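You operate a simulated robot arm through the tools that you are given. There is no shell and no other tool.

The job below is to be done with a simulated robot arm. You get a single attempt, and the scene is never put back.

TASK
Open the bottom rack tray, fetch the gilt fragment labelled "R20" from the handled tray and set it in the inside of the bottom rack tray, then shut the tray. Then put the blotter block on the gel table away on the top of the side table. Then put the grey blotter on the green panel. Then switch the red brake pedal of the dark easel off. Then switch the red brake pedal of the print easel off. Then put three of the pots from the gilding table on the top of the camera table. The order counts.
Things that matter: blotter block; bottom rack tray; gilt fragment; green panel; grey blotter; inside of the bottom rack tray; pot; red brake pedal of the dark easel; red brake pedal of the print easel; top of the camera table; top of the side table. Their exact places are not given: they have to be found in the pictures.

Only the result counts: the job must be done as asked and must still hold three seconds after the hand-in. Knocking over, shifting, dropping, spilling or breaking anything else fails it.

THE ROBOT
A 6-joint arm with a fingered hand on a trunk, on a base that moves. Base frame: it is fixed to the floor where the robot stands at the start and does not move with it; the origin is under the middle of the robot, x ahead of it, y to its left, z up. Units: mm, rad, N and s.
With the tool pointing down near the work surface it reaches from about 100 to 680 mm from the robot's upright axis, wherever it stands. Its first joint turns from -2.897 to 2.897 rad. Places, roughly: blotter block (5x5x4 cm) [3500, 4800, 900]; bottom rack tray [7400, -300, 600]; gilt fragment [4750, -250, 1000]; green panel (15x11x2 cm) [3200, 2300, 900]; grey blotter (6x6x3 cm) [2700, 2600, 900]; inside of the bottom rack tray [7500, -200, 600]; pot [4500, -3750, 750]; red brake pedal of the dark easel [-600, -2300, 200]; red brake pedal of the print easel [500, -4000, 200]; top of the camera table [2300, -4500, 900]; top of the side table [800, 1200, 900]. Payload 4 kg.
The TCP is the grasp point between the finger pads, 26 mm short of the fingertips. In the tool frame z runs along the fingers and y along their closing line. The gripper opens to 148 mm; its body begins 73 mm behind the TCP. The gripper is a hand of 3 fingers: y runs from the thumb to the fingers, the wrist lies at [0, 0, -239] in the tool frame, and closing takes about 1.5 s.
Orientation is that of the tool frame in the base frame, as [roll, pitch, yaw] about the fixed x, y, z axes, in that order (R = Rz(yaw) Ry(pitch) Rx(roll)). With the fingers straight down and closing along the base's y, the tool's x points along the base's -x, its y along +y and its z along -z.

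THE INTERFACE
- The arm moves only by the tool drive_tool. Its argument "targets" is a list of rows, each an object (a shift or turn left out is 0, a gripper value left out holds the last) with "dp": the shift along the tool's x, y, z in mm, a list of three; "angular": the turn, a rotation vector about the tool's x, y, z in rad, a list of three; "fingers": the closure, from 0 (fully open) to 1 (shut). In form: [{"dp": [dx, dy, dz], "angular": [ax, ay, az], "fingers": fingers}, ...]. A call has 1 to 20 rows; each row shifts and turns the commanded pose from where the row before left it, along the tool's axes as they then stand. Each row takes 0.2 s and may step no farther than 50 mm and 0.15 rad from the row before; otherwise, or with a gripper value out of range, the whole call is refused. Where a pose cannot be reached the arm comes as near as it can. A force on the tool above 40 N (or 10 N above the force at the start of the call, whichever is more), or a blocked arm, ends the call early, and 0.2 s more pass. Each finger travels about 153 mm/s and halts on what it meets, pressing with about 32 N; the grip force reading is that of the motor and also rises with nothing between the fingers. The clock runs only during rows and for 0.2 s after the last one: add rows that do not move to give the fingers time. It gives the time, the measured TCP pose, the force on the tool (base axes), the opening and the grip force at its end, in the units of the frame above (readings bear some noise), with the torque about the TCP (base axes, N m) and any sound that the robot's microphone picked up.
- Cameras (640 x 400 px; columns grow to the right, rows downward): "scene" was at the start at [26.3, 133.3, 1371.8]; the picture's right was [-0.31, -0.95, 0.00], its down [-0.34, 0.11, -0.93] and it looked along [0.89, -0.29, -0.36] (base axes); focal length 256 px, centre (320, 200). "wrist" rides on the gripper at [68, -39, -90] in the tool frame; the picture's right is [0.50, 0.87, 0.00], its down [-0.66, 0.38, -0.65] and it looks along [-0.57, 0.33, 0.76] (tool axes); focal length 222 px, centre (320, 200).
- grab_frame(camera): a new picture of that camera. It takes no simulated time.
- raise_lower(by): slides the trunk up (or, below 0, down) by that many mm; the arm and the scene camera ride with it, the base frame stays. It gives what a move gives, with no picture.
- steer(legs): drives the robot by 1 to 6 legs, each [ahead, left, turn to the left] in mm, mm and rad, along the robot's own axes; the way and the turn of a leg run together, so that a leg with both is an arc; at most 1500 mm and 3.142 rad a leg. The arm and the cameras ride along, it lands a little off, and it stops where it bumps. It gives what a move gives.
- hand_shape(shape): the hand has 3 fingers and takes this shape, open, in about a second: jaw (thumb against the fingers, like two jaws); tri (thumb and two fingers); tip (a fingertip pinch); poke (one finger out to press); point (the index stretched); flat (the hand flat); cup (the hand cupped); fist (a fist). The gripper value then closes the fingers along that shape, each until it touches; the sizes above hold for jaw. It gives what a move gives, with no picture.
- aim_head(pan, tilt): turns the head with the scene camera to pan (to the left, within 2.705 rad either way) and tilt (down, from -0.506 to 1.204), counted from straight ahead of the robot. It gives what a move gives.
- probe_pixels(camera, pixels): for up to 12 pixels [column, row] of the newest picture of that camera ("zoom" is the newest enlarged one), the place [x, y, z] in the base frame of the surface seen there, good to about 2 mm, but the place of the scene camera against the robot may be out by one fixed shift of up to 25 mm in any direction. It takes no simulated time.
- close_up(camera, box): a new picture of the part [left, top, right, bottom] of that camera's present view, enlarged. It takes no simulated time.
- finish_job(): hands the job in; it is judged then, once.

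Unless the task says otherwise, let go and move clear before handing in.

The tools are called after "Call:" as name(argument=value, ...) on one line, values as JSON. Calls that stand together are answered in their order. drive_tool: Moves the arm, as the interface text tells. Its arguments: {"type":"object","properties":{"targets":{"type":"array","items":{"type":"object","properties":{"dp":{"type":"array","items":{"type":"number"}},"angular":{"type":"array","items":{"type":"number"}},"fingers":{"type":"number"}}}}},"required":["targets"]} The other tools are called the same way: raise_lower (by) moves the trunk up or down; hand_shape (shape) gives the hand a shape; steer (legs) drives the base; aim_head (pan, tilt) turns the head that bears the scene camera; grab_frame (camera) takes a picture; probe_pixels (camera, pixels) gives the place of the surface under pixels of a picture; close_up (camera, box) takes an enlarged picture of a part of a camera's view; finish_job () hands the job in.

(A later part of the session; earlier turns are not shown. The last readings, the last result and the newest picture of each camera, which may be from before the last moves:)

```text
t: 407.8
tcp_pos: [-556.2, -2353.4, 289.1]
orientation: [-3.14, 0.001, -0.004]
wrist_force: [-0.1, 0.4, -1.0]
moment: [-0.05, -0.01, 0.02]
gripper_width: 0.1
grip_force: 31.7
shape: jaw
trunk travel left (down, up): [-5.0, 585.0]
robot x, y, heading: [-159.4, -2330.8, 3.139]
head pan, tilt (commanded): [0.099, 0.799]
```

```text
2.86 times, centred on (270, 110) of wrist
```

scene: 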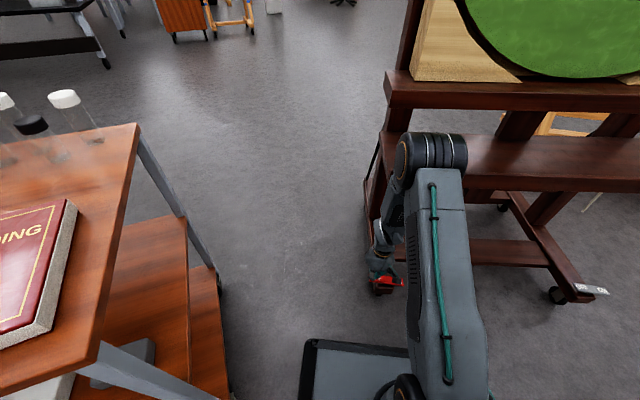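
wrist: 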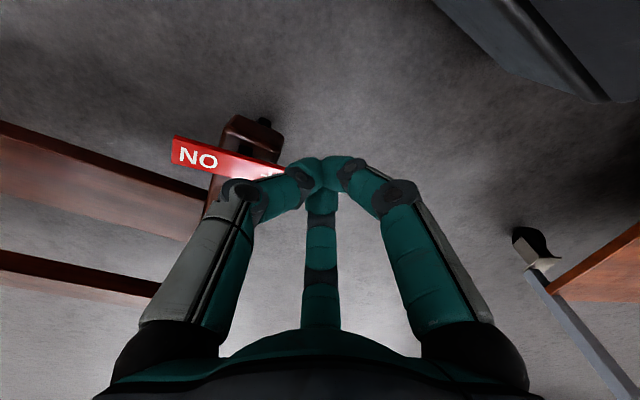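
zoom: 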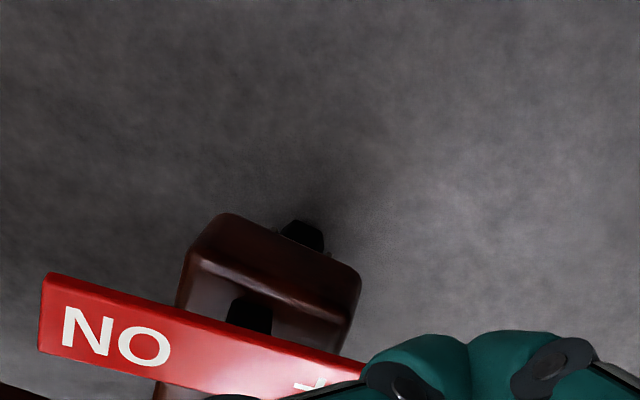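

Call:
probe_pixels(camera="wrist", pixels=[[178, 148], [195, 155], [215, 162], [240, 168], [260, 173], [275, 173]])

Call:
close_up(camera="scene", box=[350, 250, 430, 310])

```text
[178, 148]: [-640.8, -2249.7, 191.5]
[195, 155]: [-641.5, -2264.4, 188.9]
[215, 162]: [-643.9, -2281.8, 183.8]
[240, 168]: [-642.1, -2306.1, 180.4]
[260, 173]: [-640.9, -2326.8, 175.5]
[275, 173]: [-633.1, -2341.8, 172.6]
```

```text
6.67 times, centred on (390, 280) of scene
```

zoom: 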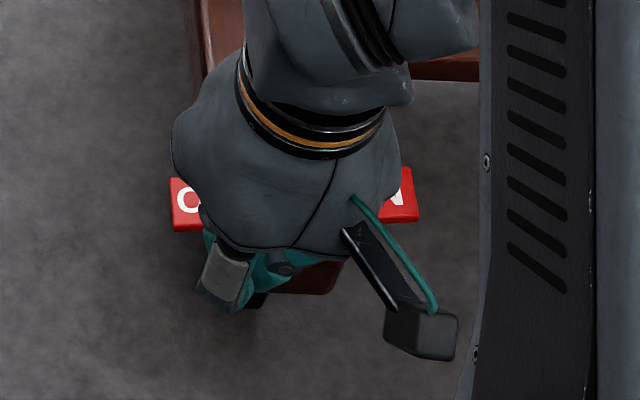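

The ends swapped (ON end now 191, OFF end ~168): the dark easel's red brake is OFF. Now I'll raise up and look towards the print easel.

Call:
drive_tool(targets=[{"dp": [0, 0, -45]}, {"dp": [0, 0, -45]}, {"dp": [0, 0, -45]}, {"dp": [0, 0, -45]}, {"dp": [0, 0, -45]}, {"dp": [0, 0, -45]}, {"dp": [0, 0, -45]}])

Call:
raise_lower(by=380)

Call:
aim_head(pan=1.7, tilt=0.5)

Call:
grab_frame(camera="scene")

```text
t: 409.4
tcp_pos: [-556.7, -2348.8, 608.7]
orientation: [-3.14, 0.0, -0.004]
wrist_force: [0.7, -0.2, -0.9]
moment: [0.03, 0.01, 0.0]
gripper_width: 0.1
grip_force: 31.8
shape: jaw
trunk travel left (down, up): [-5.0, 585.0]
robot x, y, heading: [-163.9, -2334.3, 3.139]
head pan, tilt (commanded): [0.099, 0.799]
```

```text
t: 413.1
tcp_pos: [-556.3, -2348.6, 988.4]
orientation: [-3.141, 0.001, -0.002]
wrist_force: [0.7, 0.2, -0.5]
moment: [0.01, 0.02, 0.0]
gripper_width: 0.1
grip_force: 32.6
shape: jaw
trunk travel left (down, up): [-385.0, 205.0]
robot x, y, heading: [-160.5, -2333.4, 3.142]
head pan, tilt (commanded): [0.099, 0.799]
```

```text
t: 414.8
tcp_pos: [-556.8, -2349.1, 988.2]
orientation: [3.141, 0.002, -0.002]
wrist_force: [-0.6, 0.5, 0.4]
moment: [0.01, 0.0, 0.0]
gripper_width: 0.0
grip_force: 32.0
shape: jaw
trunk travel left (down, up): [-385.0, 205.0]
robot x, y, heading: [-161.7, -2336.5, 3.14]
head pan, tilt (commanded): [1.7, 0.499]
```

```text
taken
```

scene: 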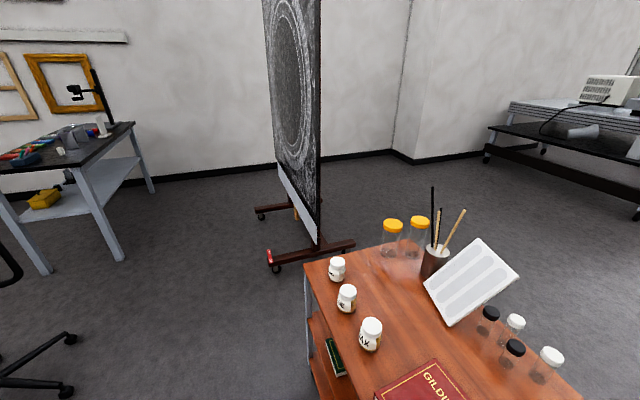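

The print easel stands at (300,130), with a red pedal at (269,257). Zooming and probing.

Call:
close_up(camera="scene", box=[240, 190, 370, 280])

Call:
probe_pixels(camera="scene", pixels=[[269, 257], [275, 268], [345, 243], [262, 212], [125, 258], [60, 385], [70, 340], [310, 262], [200, 300], [310, 330], [300, 170], [155, 190]])

```text
4.44 times, centred on (305, 235) of scene
```

zoom: 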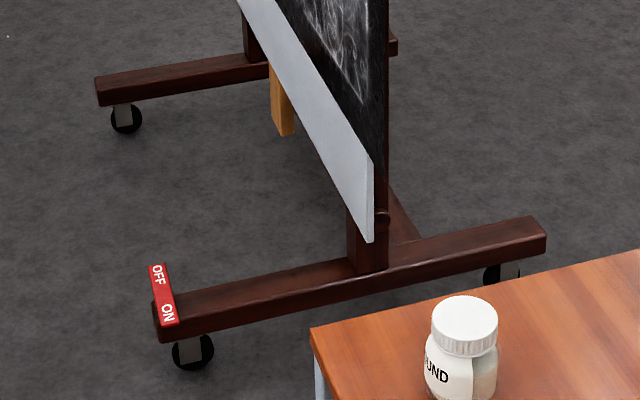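

```text
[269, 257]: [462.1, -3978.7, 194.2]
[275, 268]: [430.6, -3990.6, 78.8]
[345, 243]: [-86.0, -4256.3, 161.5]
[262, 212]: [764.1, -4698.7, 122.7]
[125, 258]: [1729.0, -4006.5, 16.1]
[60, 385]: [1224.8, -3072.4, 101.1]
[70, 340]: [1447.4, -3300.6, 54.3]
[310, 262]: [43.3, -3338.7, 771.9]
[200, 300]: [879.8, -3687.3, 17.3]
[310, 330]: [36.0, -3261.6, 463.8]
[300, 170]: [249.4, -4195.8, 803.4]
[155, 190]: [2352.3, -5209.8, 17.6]
```

The print easel's pedal at (462,-3979) faces the room's +u direction; OFF is the far end. I'll back up, turn and drive between cart and chair to stand in front of it.

Call:
probe_pixels(camera="zoom", pixels=[[157, 270], [160, 285], [163, 300], [170, 318], [152, 275], [175, 310]])

Call:
steer(legs=[[-250, 0, 0], [0, 0, 2.08], [600, 0, 0]])

Call:
aim_head(pan=0.0, tilt=0.5)

Call:
grab_frame(camera="scene")

```text
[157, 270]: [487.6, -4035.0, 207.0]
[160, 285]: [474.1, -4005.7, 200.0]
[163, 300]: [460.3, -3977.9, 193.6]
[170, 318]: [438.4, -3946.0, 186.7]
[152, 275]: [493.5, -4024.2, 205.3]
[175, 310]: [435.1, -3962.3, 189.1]
```

```text
t: 424.6
tcp_pos: [621.5, -3160.3, 988.5]
orientation: [3.141, 0.002, 2.126]
wrist_force: [0.1, -0.2, -0.2]
moment: [0.03, -0.02, 0.01]
gripper_width: 0.0
grip_force: 31.7
shape: jaw
trunk travel left (down, up): [-385.0, 205.0]
robot x, y, heading: [397.7, -2834.6, -1.013]
head pan, tilt (commanded): [1.7, 0.499]
```

```text
t: 426.3
tcp_pos: [620.4, -3159.4, 988.5]
orientation: [3.14, 0.003, 2.125]
wrist_force: [0.4, -0.1, 1.0]
moment: [-0.03, 0.03, 0.03]
gripper_width: 0.0
grip_force: 31.8
shape: jaw
trunk travel left (down, up): [-385.0, 205.0]
robot x, y, heading: [397.3, -2832.0, -1.015]
head pan, tilt (commanded): [0.0, 0.499]
```

```text
taken
```

scene: 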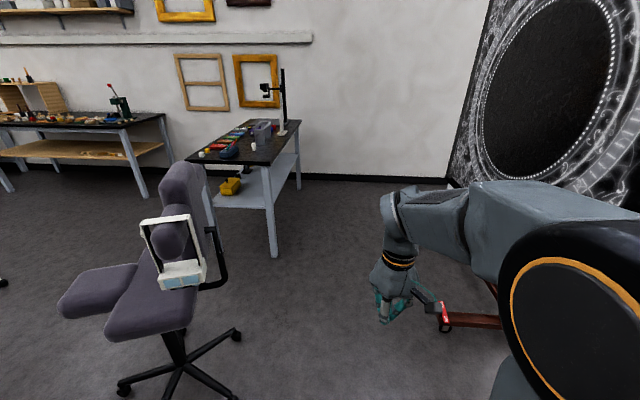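

I'll probe the chair's feet to keep clear before continuing.

Call:
probe_pixels(camera="scene", pixels=[[236, 334], [232, 393], [125, 388], [210, 285], [175, 335], [270, 250], [445, 315], [445, 328], [205, 280], [160, 330]])

```text
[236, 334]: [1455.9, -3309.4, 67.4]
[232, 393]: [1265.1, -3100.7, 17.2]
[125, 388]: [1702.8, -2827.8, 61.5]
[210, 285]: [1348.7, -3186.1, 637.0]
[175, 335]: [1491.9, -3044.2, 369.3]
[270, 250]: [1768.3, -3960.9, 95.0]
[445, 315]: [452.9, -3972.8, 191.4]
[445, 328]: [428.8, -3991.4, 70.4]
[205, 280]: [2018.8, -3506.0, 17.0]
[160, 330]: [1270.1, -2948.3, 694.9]
```

The chair keeps x>1225, so the way is clear. Driving the rest and turning to face the pedal.

Call:
steer(legs=[[1057, -75, 0], [0, 0, -1.662]])

Call:
aim_head(pan=0.1, tilt=0.8)

Call:
grab_frame(camera="scene")

Call:
grab_frame(camera="wrist")

```text
t: 435.8
tcp_pos: [551.9, -3954.7, 987.6]
orientation: [-3.141, 0.001, 0.481]
wrist_force: [-0.2, 0.0, -0.1]
moment: [0.0, -0.01, -0.03]
gripper_width: 0.2
grip_force: 32.6
shape: jaw
trunk travel left (down, up): [-385.0, 205.0]
robot x, y, heading: [891.8, -3759.3, -2.662]
head pan, tilt (commanded): [0.0, 0.499]
```

```text
t: 436.6
tcp_pos: [550.9, -3956.1, 988.4]
orientation: [3.141, 0.001, 0.481]
wrist_force: [0.1, -0.2, -0.3]
moment: [0.03, -0.03, -0.01]
gripper_width: 0.0
grip_force: 32.2
shape: jaw
trunk travel left (down, up): [-385.0, 205.0]
robot x, y, heading: [894.9, -3755.6, -2.657]
head pan, tilt (commanded): [0.099, 0.799]
```

```text
taken
```

scene: 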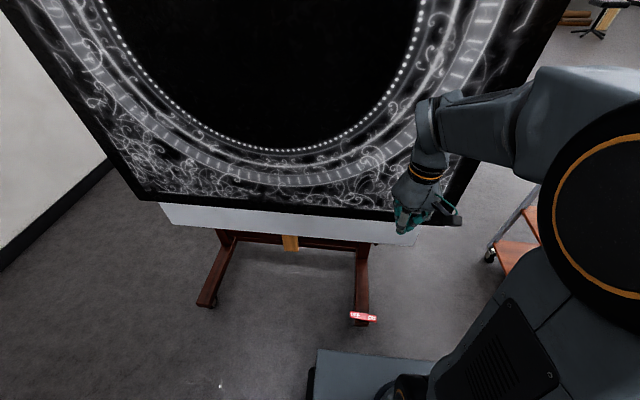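

```text
taken
```

wrist: 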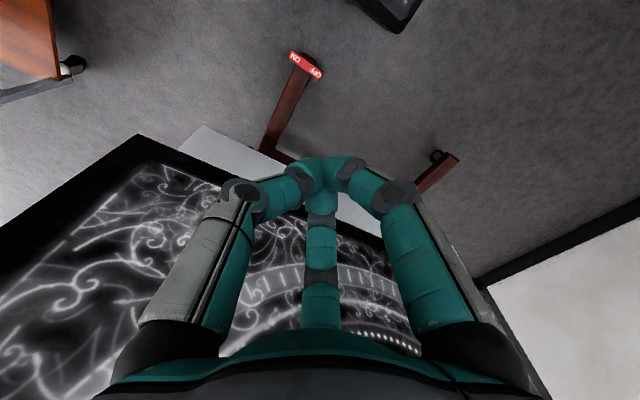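

The pedal is visible in both views: wrist (305,65). Probing its ends with the wrist camera.

Call:
close_up(camera="wrist", box=[260, 30, 350, 100])

Call:
probe_pixels(camera="wrist", pixels=[[292, 55], [299, 60], [306, 65], [313, 71], [319, 75], [290, 53]])

Call:
probe_pixels(camera="scene", pixels=[[352, 316], [363, 317], [374, 318], [400, 235], [200, 210], [330, 360], [312, 375], [210, 295], [360, 300]])

```text
5.71 times, centred on (305, 65) of wrist
```

zoom: 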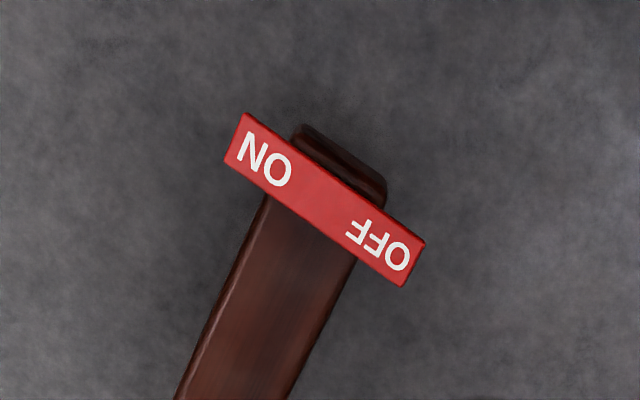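

```text
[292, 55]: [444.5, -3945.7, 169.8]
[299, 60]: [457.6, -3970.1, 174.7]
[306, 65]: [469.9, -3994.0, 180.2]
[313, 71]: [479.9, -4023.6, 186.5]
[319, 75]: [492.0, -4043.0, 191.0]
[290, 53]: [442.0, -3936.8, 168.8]
```

```text
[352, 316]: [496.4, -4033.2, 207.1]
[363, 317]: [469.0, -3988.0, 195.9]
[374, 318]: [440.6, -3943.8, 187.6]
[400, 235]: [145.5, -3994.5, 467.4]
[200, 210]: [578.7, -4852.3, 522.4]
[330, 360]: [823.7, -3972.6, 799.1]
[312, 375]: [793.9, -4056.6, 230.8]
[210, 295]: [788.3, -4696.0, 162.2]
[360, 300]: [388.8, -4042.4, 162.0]
```

Pedal centre (467,-3990), OFF end (492,-4043,191) raised, so it is ON. The OFF pad press point is (487,-4031). Lowering the trunk and moving over it.

Call:
raise_lower(by=-380)

Call:
drive_tool(targets=[{"dp": [-46, 18, 0]}, {"dp": [-46, 19, 0]}, {"dp": [0, 0, 45]}, {"dp": [0, 0, 45]}, {"dp": [0, 0, 45]}, {"dp": [0, 0, 45]}, {"dp": [0, 0, 45]}, {"dp": [0, 0, 45]}, {}])

Call:
grab_frame(camera="wrist")

Call:
grab_frame(camera="scene")

```text
t: 440.2
tcp_pos: [549.7, -3956.9, 608.3]
orientation: [-3.141, 0.001, 0.482]
wrist_force: [-0.5, -0.2, -0.5]
moment: [0.03, 0.03, 0.0]
gripper_width: 0.0
grip_force: 31.6
shape: jaw
trunk travel left (down, up): [-5.0, 585.0]
robot x, y, heading: [892.8, -3759.4, -2.656]
head pan, tilt (commanded): [0.099, 0.799]
```

```text
t: 442.2
tcp_pos: [488.4, -4033.5, 342.8]
orientation: [-3.14, 0.002, 0.48]
wrist_force: [-0.1, -0.3, -0.5]
moment: [0.01, -0.01, -0.01]
gripper_width: 0.1
grip_force: 31.9
shape: jaw
trunk travel left (down, up): [-5.0, 585.0]
robot x, y, heading: [893.7, -3755.5, -2.657]
head pan, tilt (commanded): [0.099, 0.799]
```

```text
taken
```

wrist: 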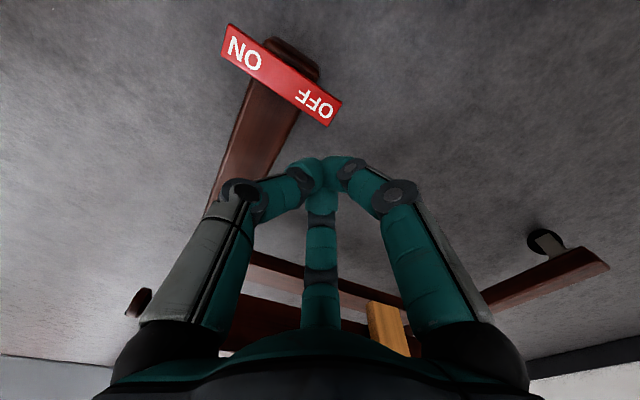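

```text
taken
```

scene: 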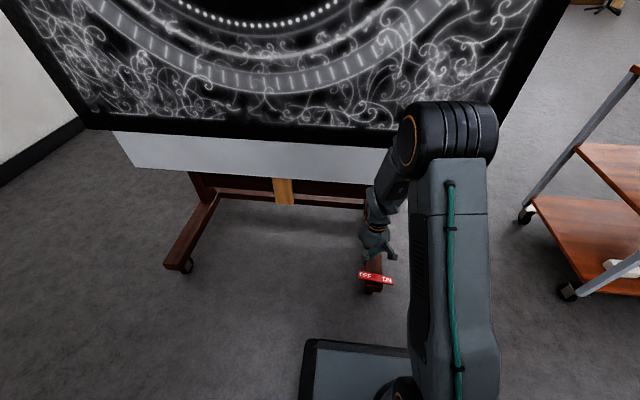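

The OFF pad lies right beneath the fingertips (320,107). I'll check the elbow's distance to the print, then descend.

Call:
probe_pixels(camera="scene", pixels=[[445, 125], [410, 130], [380, 200], [520, 120], [350, 150], [470, 90], [365, 125]])

Call:
drive_tool(targets=[{"dp": [0, 0, 45]}, {"dp": [0, 0, 45]}, {"dp": [0, 0, 25]}, {}])

Call:
grab_frame(camera="wrist")

```text
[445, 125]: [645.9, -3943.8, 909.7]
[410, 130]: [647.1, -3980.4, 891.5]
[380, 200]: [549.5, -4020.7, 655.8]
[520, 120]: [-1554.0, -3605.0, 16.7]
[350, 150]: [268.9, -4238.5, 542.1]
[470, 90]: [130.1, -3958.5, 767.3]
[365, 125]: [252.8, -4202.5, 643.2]
```

```text
t: 443.2
tcp_pos: [484.8, -4032.2, 224.0]
orientation: [-3.141, 0.001, 0.482]
wrist_force: [-0.1, -0.2, 1.1]
moment: [0.02, 0.01, 0.03]
gripper_width: 0.1
grip_force: 32.3
shape: jaw
trunk travel left (down, up): [-5.0, 585.0]
robot x, y, heading: [893.1, -3758.4, -2.654]
head pan, tilt (commanded): [0.099, 0.799]
```

```text
taken
```

wrist: 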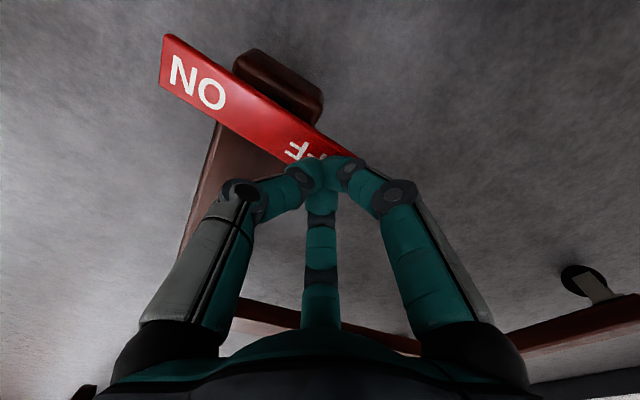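

The fingertips are just above the OFF pad. Pressing down now.

Call:
drive_tool(targets=[{"dp": [0, 0, 8]}, {"dp": [0, 0, 6]}, {"dp": [0, 0, 6]}, {"dp": [0, 0, 5]}, {"dp": [0, 0, 5]}, {"dp": [0, 0, 4]}, {}])

Call:
drive_tool(targets=[{"dp": [0, 0, -15]}, {"dp": [0, 0, -40]}, {"dp": [0, 0, -40]}, {"dp": [45, 0, 0]}, {"dp": [45, 0, 0]}, {}])

Call:
grab_frame(camera="wrist")

```text
t: 444.4
tcp_pos: [485.0, -4031.1, 199.4]
orientation: [-3.141, 0.005, 0.478]
wrist_force: [7.9, 3.2, 32.6]
moment: [0.24, -0.27, -0.04]
gripper_width: 0.0
grip_force: 32.4
shape: jaw
trunk travel left (down, up): [-5.0, 585.0]
robot x, y, heading: [894.5, -3759.5, -2.661]
head pan, tilt (commanded): [0.099, 0.799]
stopped in row 5: the force on the tool passed its limit at 48 N (the readings are from after the stop); the commanded pose is now the measured one
```

```text
t: 445.8
tcp_pos: [567.5, -3987.8, 292.0]
orientation: [-3.14, 0.004, 0.479]
wrist_force: [0.2, -0.4, 0.1]
moment: [0.03, 0.01, -0.01]
gripper_width: 0.1
grip_force: 31.5
shape: jaw
trunk travel left (down, up): [-5.0, 585.0]
robot x, y, heading: [891.8, -3758.0, -2.657]
head pan, tilt (commanded): [0.099, 0.799]
```

```text
taken
```

wrist: 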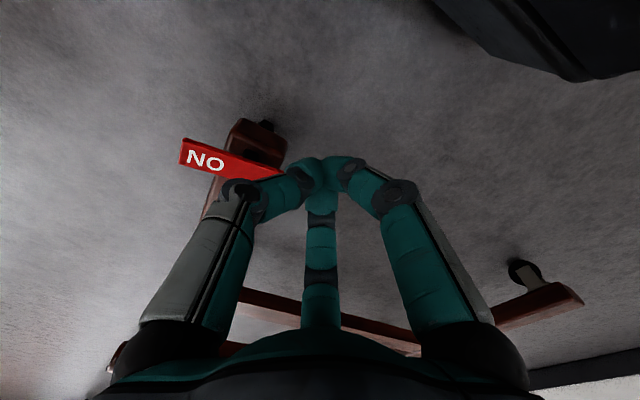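

Call:
probe_pixels(camera="wrist", pixels=[[185, 150], [200, 157], [220, 164], [240, 168], [258, 172], [272, 173]])

Call:
drive_tool(targets=[{"dp": [0, 0, -45]}, {"dp": [0, 0, -45]}, {"dp": [0, 0, -45]}, {"dp": [0, 0, -45]}, {"dp": [0, 0, -45]}, {"dp": [0, 0, -45]}, {"dp": [0, 0, -45]}])

Call:
raise_lower(by=380)

Call:
aim_head(pan=0.15, tilt=0.85)

Call:
grab_frame(camera="scene")

Call:
close_up(camera="scene", box=[320, 250, 420, 330])

```text
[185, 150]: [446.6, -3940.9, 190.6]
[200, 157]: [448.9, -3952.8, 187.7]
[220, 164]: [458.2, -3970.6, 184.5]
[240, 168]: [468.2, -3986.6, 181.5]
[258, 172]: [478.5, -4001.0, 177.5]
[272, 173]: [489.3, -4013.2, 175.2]
```

```text
t: 447.4
tcp_pos: [566.0, -3989.2, 606.5]
orientation: [3.141, 0.001, 0.48]
wrist_force: [-0.7, -0.7, -0.1]
moment: [0.02, -0.01, -0.03]
gripper_width: 0.3
grip_force: 31.6
shape: jaw
trunk travel left (down, up): [-5.0, 585.0]
robot x, y, heading: [895.1, -3753.6, -2.657]
head pan, tilt (commanded): [0.099, 0.799]
```

```text
t: 451.0
tcp_pos: [566.4, -3990.2, 987.3]
orientation: [-3.141, 0.004, 0.48]
wrist_force: [0.6, -0.2, -0.5]
moment: [0.02, 0.0, -0.03]
gripper_width: 0.0
grip_force: 31.9
shape: jaw
trunk travel left (down, up): [-385.0, 205.0]
robot x, y, heading: [892.3, -3754.5, -2.66]
head pan, tilt (commanded): [0.099, 0.799]
```

```text
t: 451.7
tcp_pos: [567.2, -3988.6, 986.7]
orientation: [3.141, 0.003, 0.48]
wrist_force: [-0.1, 0.2, 0.7]
moment: [-0.03, 0.0, 0.0]
gripper_width: 0.0
grip_force: 31.8
shape: jaw
trunk travel left (down, up): [-385.0, 205.0]
robot x, y, heading: [896.1, -3755.2, -2.656]
head pan, tilt (commanded): [0.15, 0.85]
```

```text
taken
```

scene: 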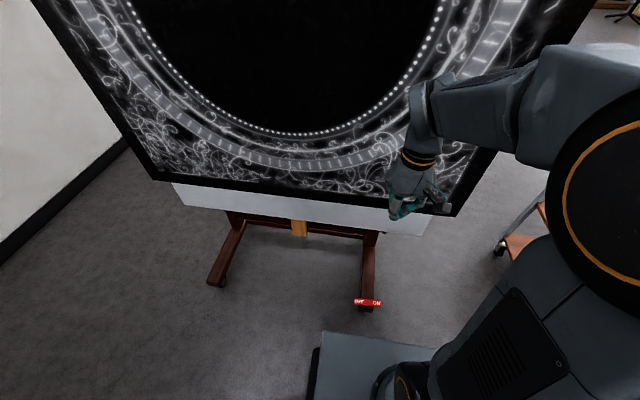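

```text
5.00 times, centred on (370, 290) of scene
```

zoom: 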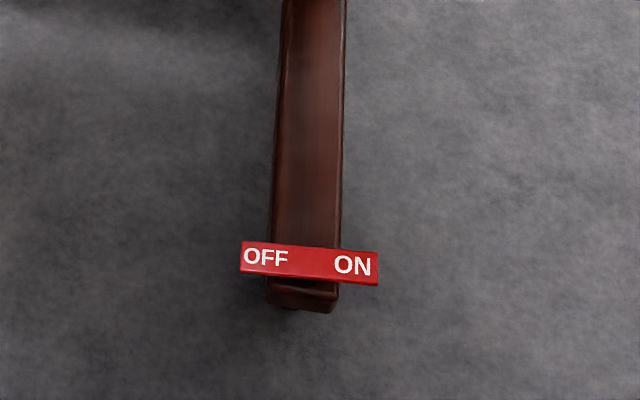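

The print easel's brake is OFF too (OFF end down). Next, the pots: I'll look around toward the camera and gilding tables.

Call:
aim_head(pan=2.4, tilt=0.35)

Call:
grab_frame(camera="scene")

```text
t: 453.8
tcp_pos: [566.3, -3989.8, 986.3]
orientation: [3.141, 0.004, 0.478]
wrist_force: [-0.2, 1.0, -0.2]
moment: [-0.03, -0.02, 0.01]
gripper_width: 0.0
grip_force: 32.2
shape: jaw
trunk travel left (down, up): [-385.0, 205.0]
robot x, y, heading: [896.4, -3759.7, -2.654]
head pan, tilt (commanded): [2.4, 0.351]
```

```text
taken
```

scene: 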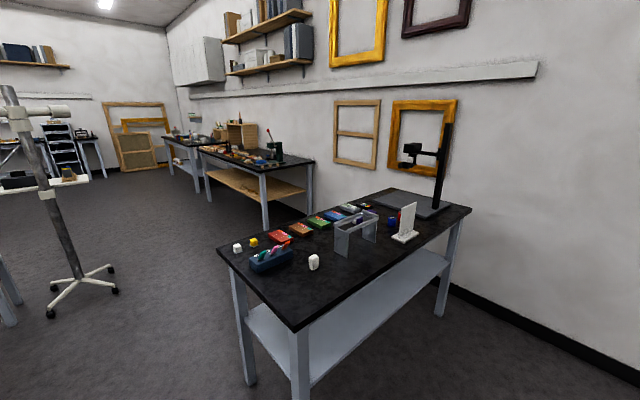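

The camera table is right there (340,250), with free space at its front right. Behind is likely the gilding table at (255,165). I'll zoom into both and probe.

Call:
close_up(camera="scene", box=[205, 180, 485, 340])

Call:
probe_pixels(camera="scene", pixels=[[220, 250], [297, 326], [468, 210], [366, 190], [340, 280], [400, 250], [320, 300], [250, 380], [300, 395], [440, 312], [230, 152], [313, 162]])

Call:
close_up(camera="scene", box=[150, 110, 330, 230])

```text
2.29 times, centred on (345, 260) of scene
```

zoom: 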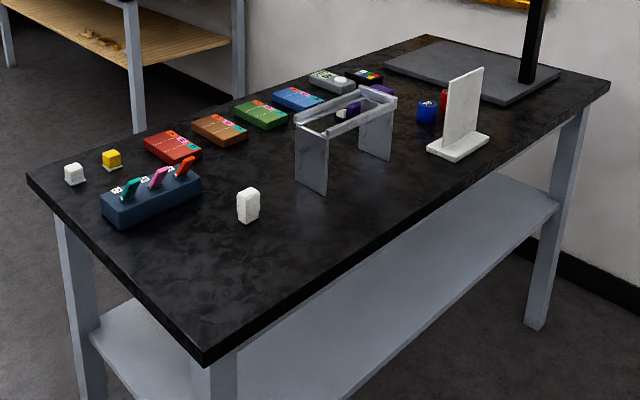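

```text
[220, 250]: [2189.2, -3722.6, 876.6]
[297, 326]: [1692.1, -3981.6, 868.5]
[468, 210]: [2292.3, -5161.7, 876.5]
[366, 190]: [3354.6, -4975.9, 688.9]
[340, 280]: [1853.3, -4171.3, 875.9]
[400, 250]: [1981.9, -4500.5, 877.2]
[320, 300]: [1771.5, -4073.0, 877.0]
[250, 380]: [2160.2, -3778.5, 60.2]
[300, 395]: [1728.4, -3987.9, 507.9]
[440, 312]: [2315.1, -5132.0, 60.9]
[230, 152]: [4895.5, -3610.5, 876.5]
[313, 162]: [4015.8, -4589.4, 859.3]
```

```text
3.33 times, centred on (240, 170) of scene
```

zoom: 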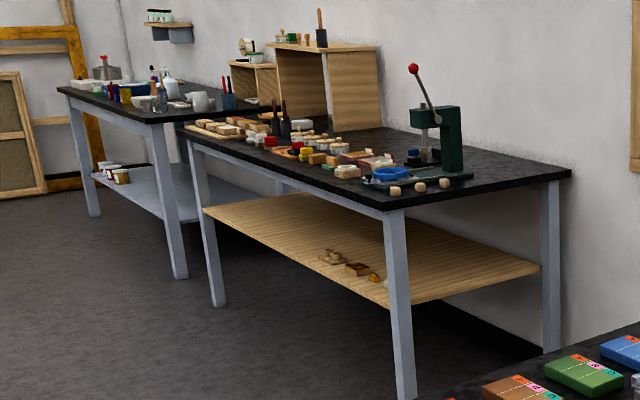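

The camera table spans u −273…287, v −4310…−5645; the gilding table is beyond (u 1530…2756, v ≈ −5422). The chair narrows the way, so I'll turn to face +u and look.

Call:
steer(legs=[[0, 0, 3.12]])

Call:
aim_head(pan=0.0, tilt=0.45)

Call:
grab_frame(camera="scene")

```text
t: 461.6
tcp_pos: [1217.5, -3519.1, 986.4]
orientation: [3.14, 0.004, -2.645]
wrist_force: [-0.5, 0.4, 0.1]
moment: [-0.01, 0.04, 0.0]
gripper_width: 0.1
grip_force: 31.8
shape: jaw
trunk travel left (down, up): [-385.0, 205.0]
robot x, y, heading: [896.8, -3756.8, 0.5]
head pan, tilt (commanded): [2.4, 0.351]
```

```text
t: 463.8
tcp_pos: [1216.0, -3518.4, 987.0]
orientation: [3.141, 0.003, -2.646]
wrist_force: [0.3, 0.6, 0.0]
moment: [0.02, 0.03, 0.0]
gripper_width: 0.0
grip_force: 31.8
shape: jaw
trunk travel left (down, up): [-385.0, 205.0]
robot x, y, heading: [894.6, -3757.8, 0.499]
head pan, tilt (commanded): [0.0, 0.45]
```

```text
taken
```

scene: 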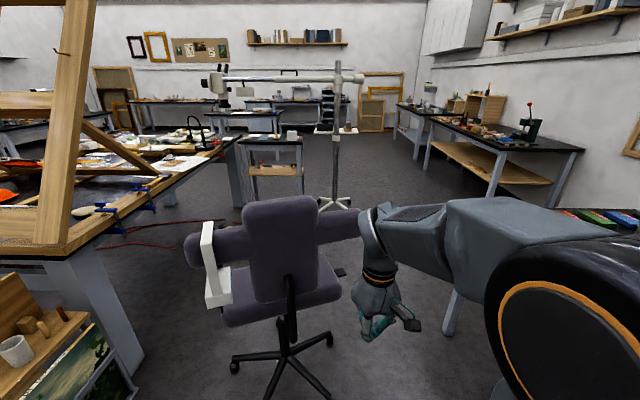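

The chair is ahead with a gap on its right toward the camera table leg (452,320). I'll probe the chair's right side, the table leg and the boom stand.

Call:
probe_pixels(camera="scene", pixels=[[330, 340], [328, 394], [236, 367], [350, 225], [342, 290], [340, 273], [449, 325], [335, 208], [350, 200], [320, 200], [290, 330], [345, 245]])

Call:
close_up(camera="scene", box=[180, 180, 480, 400])

```text
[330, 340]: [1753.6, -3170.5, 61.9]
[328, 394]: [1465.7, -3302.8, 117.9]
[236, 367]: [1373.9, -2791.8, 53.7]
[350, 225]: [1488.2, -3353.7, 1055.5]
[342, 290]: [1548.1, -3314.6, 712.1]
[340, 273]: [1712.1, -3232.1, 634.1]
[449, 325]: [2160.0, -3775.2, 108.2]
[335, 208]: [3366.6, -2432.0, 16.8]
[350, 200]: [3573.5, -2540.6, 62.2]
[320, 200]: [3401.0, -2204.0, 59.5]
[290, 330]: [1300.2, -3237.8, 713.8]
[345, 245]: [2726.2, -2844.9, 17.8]
```

```text
1.82 times, centred on (330, 290) of scene
```

zoom: 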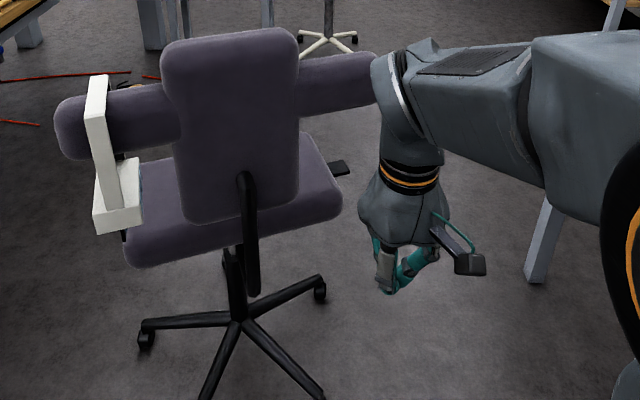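

I'll check how wide my own arm and base are by probing the shoulder and its right edge.

Call:
probe_pixels(camera="scene", pixels=[[500, 310], [560, 300], [630, 300], [600, 390], [520, 220], [600, 230], [405, 215]])

Call:
aim_head(pan=-0.6, tilt=1.1)

Call:
grab_frame(camera="scene")

Call:
aim_head(pan=0.5, tilt=1.1)

Call:
grab_frame(camera="scene")

```text
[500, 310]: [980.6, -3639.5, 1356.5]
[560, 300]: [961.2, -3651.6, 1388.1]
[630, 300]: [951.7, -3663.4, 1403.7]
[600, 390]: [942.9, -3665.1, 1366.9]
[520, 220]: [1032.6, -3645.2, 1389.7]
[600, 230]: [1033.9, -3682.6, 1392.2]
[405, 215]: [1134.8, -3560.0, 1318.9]
```

```text
t: 464.8
tcp_pos: [1217.6, -3518.5, 987.1]
orientation: [-3.141, 0.003, -2.644]
wrist_force: [0.2, 0.2, 0.3]
moment: [0.02, 0.02, 0.02]
gripper_width: 0.1
grip_force: 31.7
shape: jaw
trunk travel left (down, up): [-385.0, 205.0]
robot x, y, heading: [891.1, -3756.0, 0.506]
head pan, tilt (commanded): [-0.6, 1.1]
```

```text
taken
```

scene: 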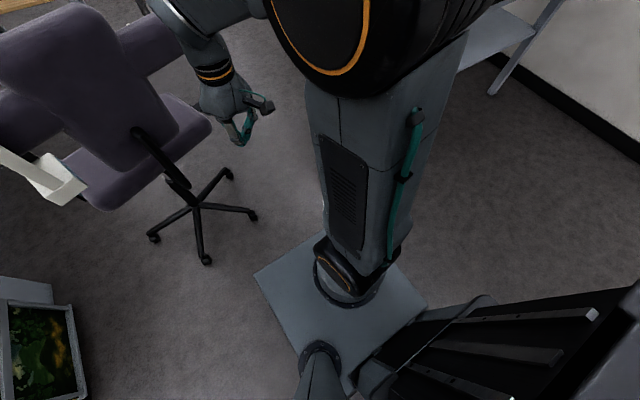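

```text
t: 466.1
tcp_pos: [1217.9, -3519.3, 988.2]
orientation: [3.141, 0.002, -2.645]
wrist_force: [0.4, 0.8, -0.3]
moment: [-0.03, 0.03, 0.03]
gripper_width: 0.1
grip_force: 31.8
shape: jaw
trunk travel left (down, up): [-385.0, 205.0]
robot x, y, heading: [892.2, -3757.3, 0.499]
head pan, tilt (commanded): [0.499, 1.1]
```

```text
taken
```

scene: 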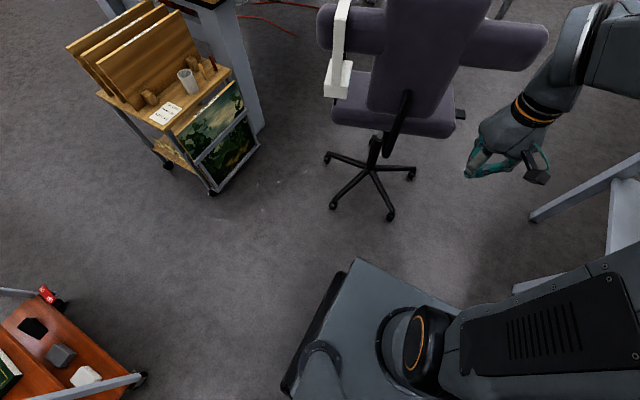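

Now the base plate is visible: front-left corner (356,262), front edge toward (465,305). I'll probe it to know my footprint.

Call:
probe_pixels(camera="scene", pixels=[[357, 263], [340, 278], [290, 390], [400, 283], [455, 303], [520, 290], [350, 300], [390, 215], [413, 172], [540, 40], [525, 218], [445, 115]])

```text
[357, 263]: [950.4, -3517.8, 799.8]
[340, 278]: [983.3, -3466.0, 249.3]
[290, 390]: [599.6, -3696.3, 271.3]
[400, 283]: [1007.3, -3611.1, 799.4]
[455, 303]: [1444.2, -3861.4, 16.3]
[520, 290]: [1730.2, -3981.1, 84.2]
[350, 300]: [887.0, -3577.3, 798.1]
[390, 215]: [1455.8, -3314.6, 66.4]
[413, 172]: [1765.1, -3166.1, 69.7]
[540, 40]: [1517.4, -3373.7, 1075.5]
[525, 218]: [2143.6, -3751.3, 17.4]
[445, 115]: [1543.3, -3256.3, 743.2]
```

Base half-width ≈ 215 mm; the gap between chair (v≈-3616, armrest -3696) and table leg (v≈-4320) is ~700 mm. I'll line up at v≈-3968 with heading 0.465.

Call:
steer(legs=[[0, -205, -0.036]])

Call:
aim_head(pan=0.1, tilt=0.7)

Call:
grab_frame(camera="scene")

```text
t: 467.8
tcp_pos: [1320.8, -3712.9, 987.2]
orientation: [-3.141, 0.004, -2.68]
wrist_force: [-0.2, 0.3, -0.8]
moment: [0.0, 0.02, 0.01]
gripper_width: 0.0
grip_force: 32.1
shape: jaw
trunk travel left (down, up): [-385.0, 205.0]
robot x, y, heading: [988.0, -3943.0, 0.466]
head pan, tilt (commanded): [0.499, 1.1]
```

```text
t: 468.6
tcp_pos: [1321.3, -3713.3, 986.7]
orientation: [-3.141, 0.004, -2.678]
wrist_force: [0.2, -0.5, 0.7]
moment: [0.0, 0.0, 0.0]
gripper_width: 0.0
grip_force: 32.4
shape: jaw
trunk travel left (down, up): [-385.0, 205.0]
robot x, y, heading: [990.4, -3945.2, 0.466]
head pan, tilt (commanded): [0.099, 0.7]
```

```text
taken
```

scene: 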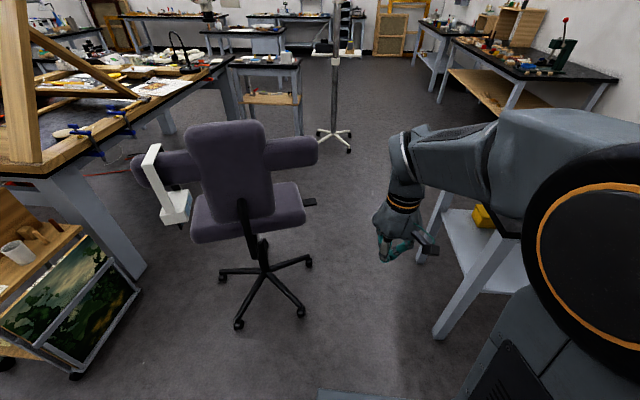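

Lined up at v≈-3969, heading 0.466; the gap ahead is visible between (300,312) and (437,335). Driving through in steps.

Call:
steer(legs=[[450, 0, 0]])

Call:
steer(legs=[[350, 0, 0]])

```text
t: 471.4
tcp_pos: [1726.0, -3506.8, 986.6]
orientation: [-3.141, 0.004, -2.676]
wrist_force: [0.1, 0.6, -0.5]
moment: [0.0, 0.01, 0.0]
gripper_width: 0.0
grip_force: 32.2
shape: jaw
trunk travel left (down, up): [-385.0, 205.0]
robot x, y, heading: [1395.4, -3736.2, 0.472]
head pan, tilt (commanded): [0.099, 0.7]
```

```text
t: 473.6
tcp_pos: [2037.7, -3352.0, 986.4]
orientation: [3.141, 0.003, -2.677]
wrist_force: [-0.6, 0.5, 0.3]
moment: [-0.01, -0.03, -0.01]
gripper_width: 0.3
grip_force: 32.5
shape: jaw
trunk travel left (down, up): [-385.0, 205.0]
robot x, y, heading: [1708.9, -3578.2, 0.469]
head pan, tilt (commanded): [0.099, 0.7]
```

In the middle of the gap with v≈-3965. Continuing ahead.

Call:
steer(legs=[[450, 0, 0], [500, 0, 0]])

Call:
aim_head(pan=-0.7, tilt=0.35)

Call:
grab_frame(camera="scene")

```text
t: 478.9
tcp_pos: [2902.1, -2918.5, 985.7]
orientation: [-3.14, 0.004, -2.682]
wrist_force: [-0.4, -0.8, 0.0]
moment: [0.0, 0.01, 0.03]
gripper_width: 0.3
grip_force: 32.1
shape: jaw
trunk travel left (down, up): [-385.0, 205.0]
robot x, y, heading: [2573.3, -3144.9, 0.46]
head pan, tilt (commanded): [0.099, 0.7]
```

```text
t: 480.1
tcp_pos: [2902.0, -2919.2, 985.2]
orientation: [3.141, 0.004, -2.682]
wrist_force: [0.1, -0.7, 0.2]
moment: [-0.02, -0.03, -0.01]
gripper_width: 0.2
grip_force: 32.0
shape: jaw
trunk travel left (down, up): [-385.0, 205.0]
robot x, y, heading: [2570.6, -3145.4, 0.464]
head pan, tilt (commanded): [-0.7, 0.351]
```

```text
taken
```

scene: 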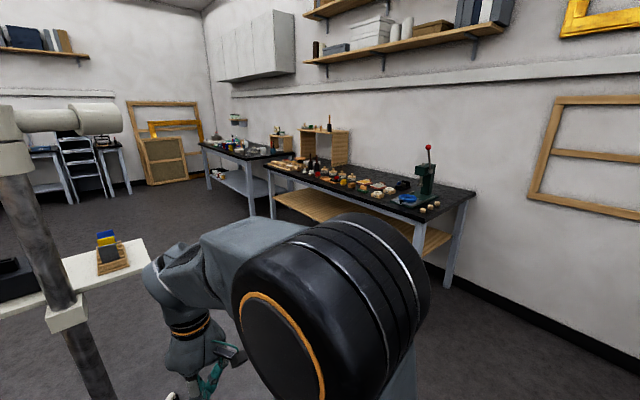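

I'm through. The boom stand is on the left; the gilding table with its many small pots is at (350,180). I'll turn right to face it, then approach.

Call:
steer(legs=[[0, 0, -1.57], [750, 0, 0]])

Call:
aim_head(pan=0.9, tilt=0.4)

Call:
grab_frame(camera="scene")

```text
t: 488.1
tcp_pos: [3110.1, -4172.8, 986.1]
orientation: [3.141, 0.005, 2.012]
wrist_force: [0.1, 0.4, 0.4]
moment: [0.0, 0.01, -0.01]
gripper_width: 0.0
grip_force: 32.0
shape: jaw
trunk travel left (down, up): [-385.0, 205.0]
robot x, y, heading: [2886.9, -3835.7, -1.125]
head pan, tilt (commanded): [-0.7, 0.351]
```

```text
t: 489.8
tcp_pos: [3110.4, -4171.7, 986.1]
orientation: [-3.141, 0.002, 2.013]
wrist_force: [0.5, 0.8, 0.0]
moment: [0.0, 0.01, 0.02]
gripper_width: 0.0
grip_force: 32.3
shape: jaw
trunk travel left (down, up): [-385.0, 205.0]
robot x, y, heading: [2890.8, -3837.4, -1.125]
head pan, tilt (commanded): [0.901, 0.4]
```

```text
taken
```

scene: 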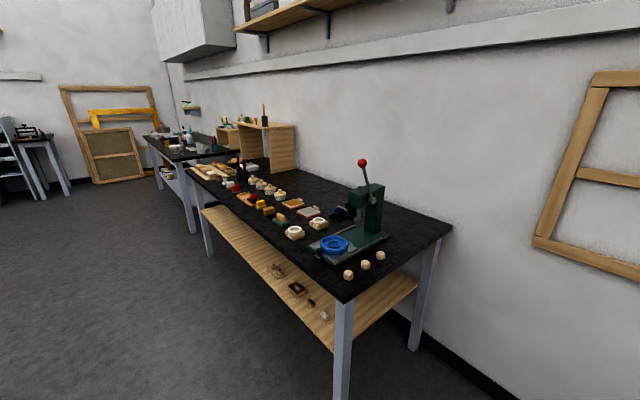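

I'll zoom in on the table top to identify the pots.

Call:
close_up(camera="scene", box=[180, 140, 350, 260])

Call:
probe_pixels(camera="scene", pixels=[[343, 300], [450, 228], [190, 172], [270, 190], [280, 195], [256, 185], [295, 233], [318, 224], [345, 380], [185, 225]])

```text
3.33 times, centred on (265, 200) of scene
```

zoom: 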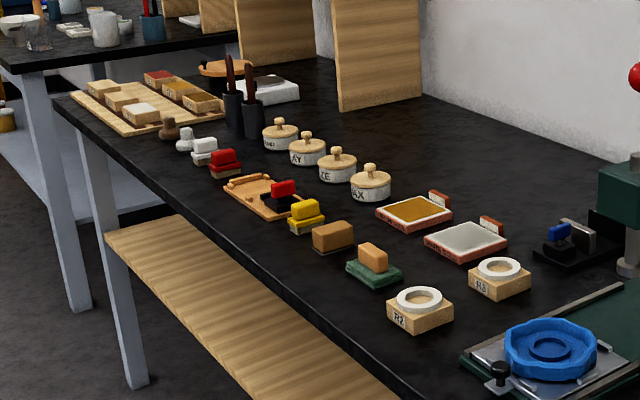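

```text
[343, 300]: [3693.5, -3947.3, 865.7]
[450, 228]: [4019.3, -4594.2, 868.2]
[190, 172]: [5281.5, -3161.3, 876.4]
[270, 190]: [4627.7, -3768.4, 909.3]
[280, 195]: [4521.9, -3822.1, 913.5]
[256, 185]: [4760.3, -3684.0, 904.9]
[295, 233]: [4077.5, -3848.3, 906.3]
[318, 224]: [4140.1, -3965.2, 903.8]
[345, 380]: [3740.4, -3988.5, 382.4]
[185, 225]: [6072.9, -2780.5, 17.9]
```

The four lidded pots stand in a row at zoom (280,130)–(370,182), around u 2330–2600, v≈−5440. Now I'll check free space on the camera table from here.

Call:
aim_head(pan=-1.6, tilt=0.5)

Call:
grab_frame(camera="scene")

```text
t: 492.0
tcp_pos: [3110.6, -4171.8, 987.0]
orientation: [3.141, 0.004, 2.01]
wrist_force: [-0.7, 0.0, 0.3]
moment: [0.0, -0.02, -0.04]
gripper_width: 0.0
grip_force: 32.0
shape: jaw
trunk travel left (down, up): [-385.0, 205.0]
robot x, y, heading: [2891.8, -3838.1, -1.127]
head pan, tilt (commanded): [-1.6, 0.499]
```

```text
taken
```

scene: 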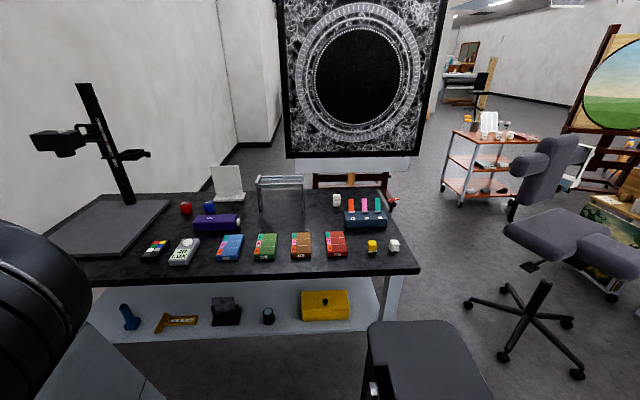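

From this side there may be a free strip in front of the colour boxes (rows 262–275). Probing depths.

Call:
probe_pixels(camera="scene", pixels=[[230, 262], [265, 262], [300, 260], [336, 258], [250, 276], [320, 273], [390, 270], [372, 252], [394, 252], [185, 266], [150, 258], [120, 282]])

Call:
close_up(camera="scene", box=[130, 180, 430, 300])

```text
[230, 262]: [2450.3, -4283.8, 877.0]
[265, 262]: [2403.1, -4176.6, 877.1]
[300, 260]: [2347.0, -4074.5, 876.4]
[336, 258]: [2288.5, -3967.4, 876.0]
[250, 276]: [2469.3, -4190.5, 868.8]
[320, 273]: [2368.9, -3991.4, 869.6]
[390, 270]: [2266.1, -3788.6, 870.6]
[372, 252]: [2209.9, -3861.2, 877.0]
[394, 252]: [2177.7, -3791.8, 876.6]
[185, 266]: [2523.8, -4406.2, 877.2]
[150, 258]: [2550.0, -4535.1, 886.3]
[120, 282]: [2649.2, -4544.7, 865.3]
```

```text
2.13 times, centred on (280, 240) of scene
```

zoom: 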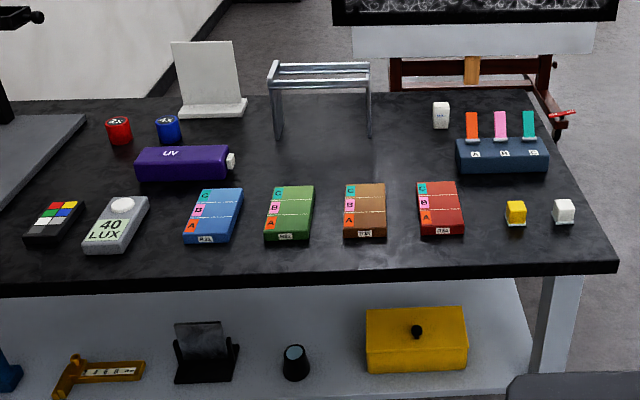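

I'll probe the open region behind the brown/red boxes, zoom (410,150), and others.

Call:
probe_pixels(camera="zoom", pixels=[[410, 165], [410, 140], [420, 115], [400, 100], [330, 165], [340, 140], [250, 165], [372, 133], [278, 135], [460, 165], [440, 185], [350, 186]])

Call:
probe_pixels(camera="zoom", pixels=[[485, 200], [475, 225], [540, 210], [590, 235], [440, 125], [210, 240], [215, 190], [340, 250], [250, 120], [150, 150], [600, 262], [535, 97]])

```text
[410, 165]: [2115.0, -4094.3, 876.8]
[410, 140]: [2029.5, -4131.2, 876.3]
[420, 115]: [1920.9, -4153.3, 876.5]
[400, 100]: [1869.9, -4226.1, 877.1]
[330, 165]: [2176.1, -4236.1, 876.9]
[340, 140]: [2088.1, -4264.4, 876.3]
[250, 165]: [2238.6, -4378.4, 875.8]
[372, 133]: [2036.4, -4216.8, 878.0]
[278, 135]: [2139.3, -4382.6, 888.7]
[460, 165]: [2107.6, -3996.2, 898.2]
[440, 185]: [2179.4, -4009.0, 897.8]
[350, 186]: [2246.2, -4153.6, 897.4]
```

```text
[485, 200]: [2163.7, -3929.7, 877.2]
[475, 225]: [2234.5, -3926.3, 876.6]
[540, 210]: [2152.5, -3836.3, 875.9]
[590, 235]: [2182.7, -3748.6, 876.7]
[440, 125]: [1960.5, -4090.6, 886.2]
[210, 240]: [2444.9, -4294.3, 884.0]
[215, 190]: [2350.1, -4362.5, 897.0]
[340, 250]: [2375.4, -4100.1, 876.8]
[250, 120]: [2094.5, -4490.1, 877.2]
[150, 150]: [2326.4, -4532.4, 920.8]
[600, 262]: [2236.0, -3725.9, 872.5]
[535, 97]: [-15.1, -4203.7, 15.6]
```

Free area found: u −50…140, v −4530…−4900 behind the boxes, reachable from this side. Now to the pots: strafe left along the gilding table.

Call:
steer(legs=[[0, 750, 0.02], [90, 700, 0]])

Call:
aim_head(pan=0.2, tilt=0.65)

Call:
grab_frame(camera="scene")

```text
t: 499.5
tcp_pos: [4444.8, -3608.1, 985.9]
orientation: [3.141, 0.003, 2.022]
wrist_force: [0.4, 0.2, 0.7]
moment: [0.02, -0.05, -0.03]
gripper_width: 0.2
grip_force: 32.1
shape: jaw
trunk travel left (down, up): [-385.0, 205.0]
robot x, y, heading: [4222.3, -3272.5, -1.113]
head pan, tilt (commanded): [-1.6, 0.499]
```

```text
t: 501.3
tcp_pos: [4444.2, -3606.4, 986.4]
orientation: [3.141, 0.005, 2.02]
wrist_force: [-0.7, 0.2, -0.1]
moment: [0.0, -0.04, 0.0]
gripper_width: 0.0
grip_force: 32.2
shape: jaw
trunk travel left (down, up): [-385.0, 205.0]
robot x, y, heading: [4222.5, -3275.3, -1.121]
head pan, tilt (commanded): [0.201, 0.649]
```

```text
taken
```

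scene: 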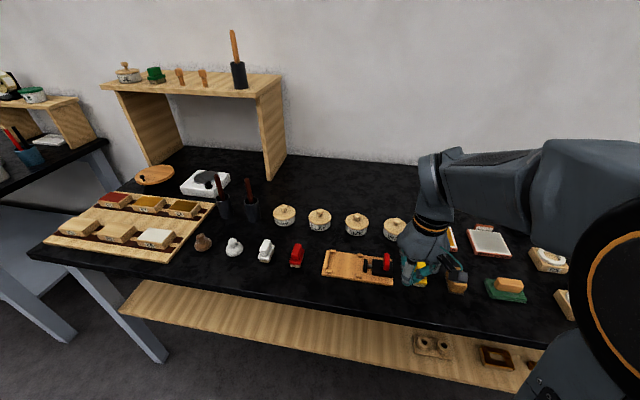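

Four lidded pots stand at (285,215), (319,219), (356,224), (395,229). I'll zoom and probe them and look through the wrist camera.

Call:
close_up(camera="scene", box=[260, 190, 420, 260])

Call:
probe_pixels(camera="scene", pixels=[[285, 209], [319, 213], [356, 217], [394, 221], [285, 222], [319, 226], [356, 231], [394, 237], [296, 255], [380, 265]])

Call:
grab_frame(camera="wrist")

```text
4.00 times, centred on (340, 225) of scene
```

zoom: 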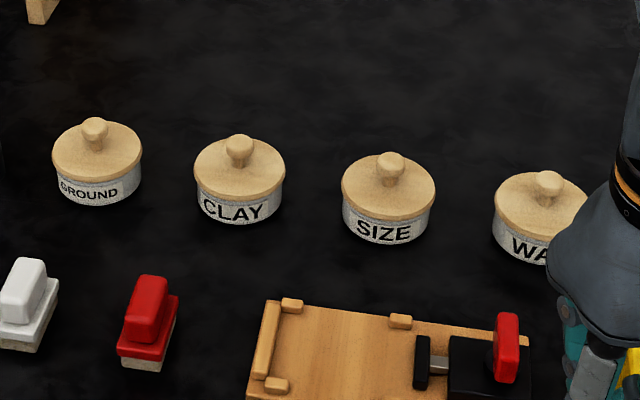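

```text
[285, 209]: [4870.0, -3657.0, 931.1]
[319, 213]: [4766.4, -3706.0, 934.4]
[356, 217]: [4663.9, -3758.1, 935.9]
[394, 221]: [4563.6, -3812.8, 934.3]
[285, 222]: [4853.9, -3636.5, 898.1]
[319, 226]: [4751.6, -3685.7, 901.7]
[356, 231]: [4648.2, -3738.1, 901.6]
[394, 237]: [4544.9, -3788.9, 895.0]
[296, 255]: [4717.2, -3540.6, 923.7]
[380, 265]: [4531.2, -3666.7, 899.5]
```

```text
taken
```

wrist: 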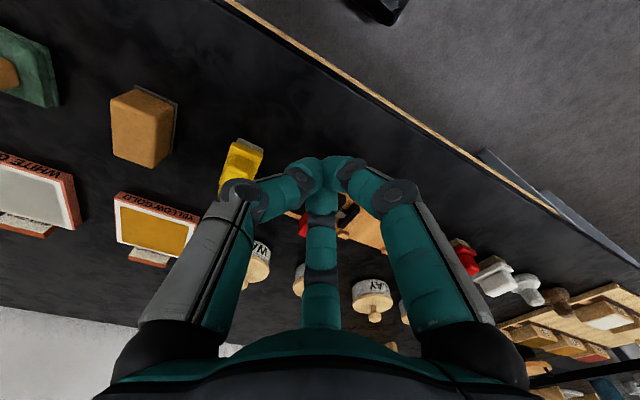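

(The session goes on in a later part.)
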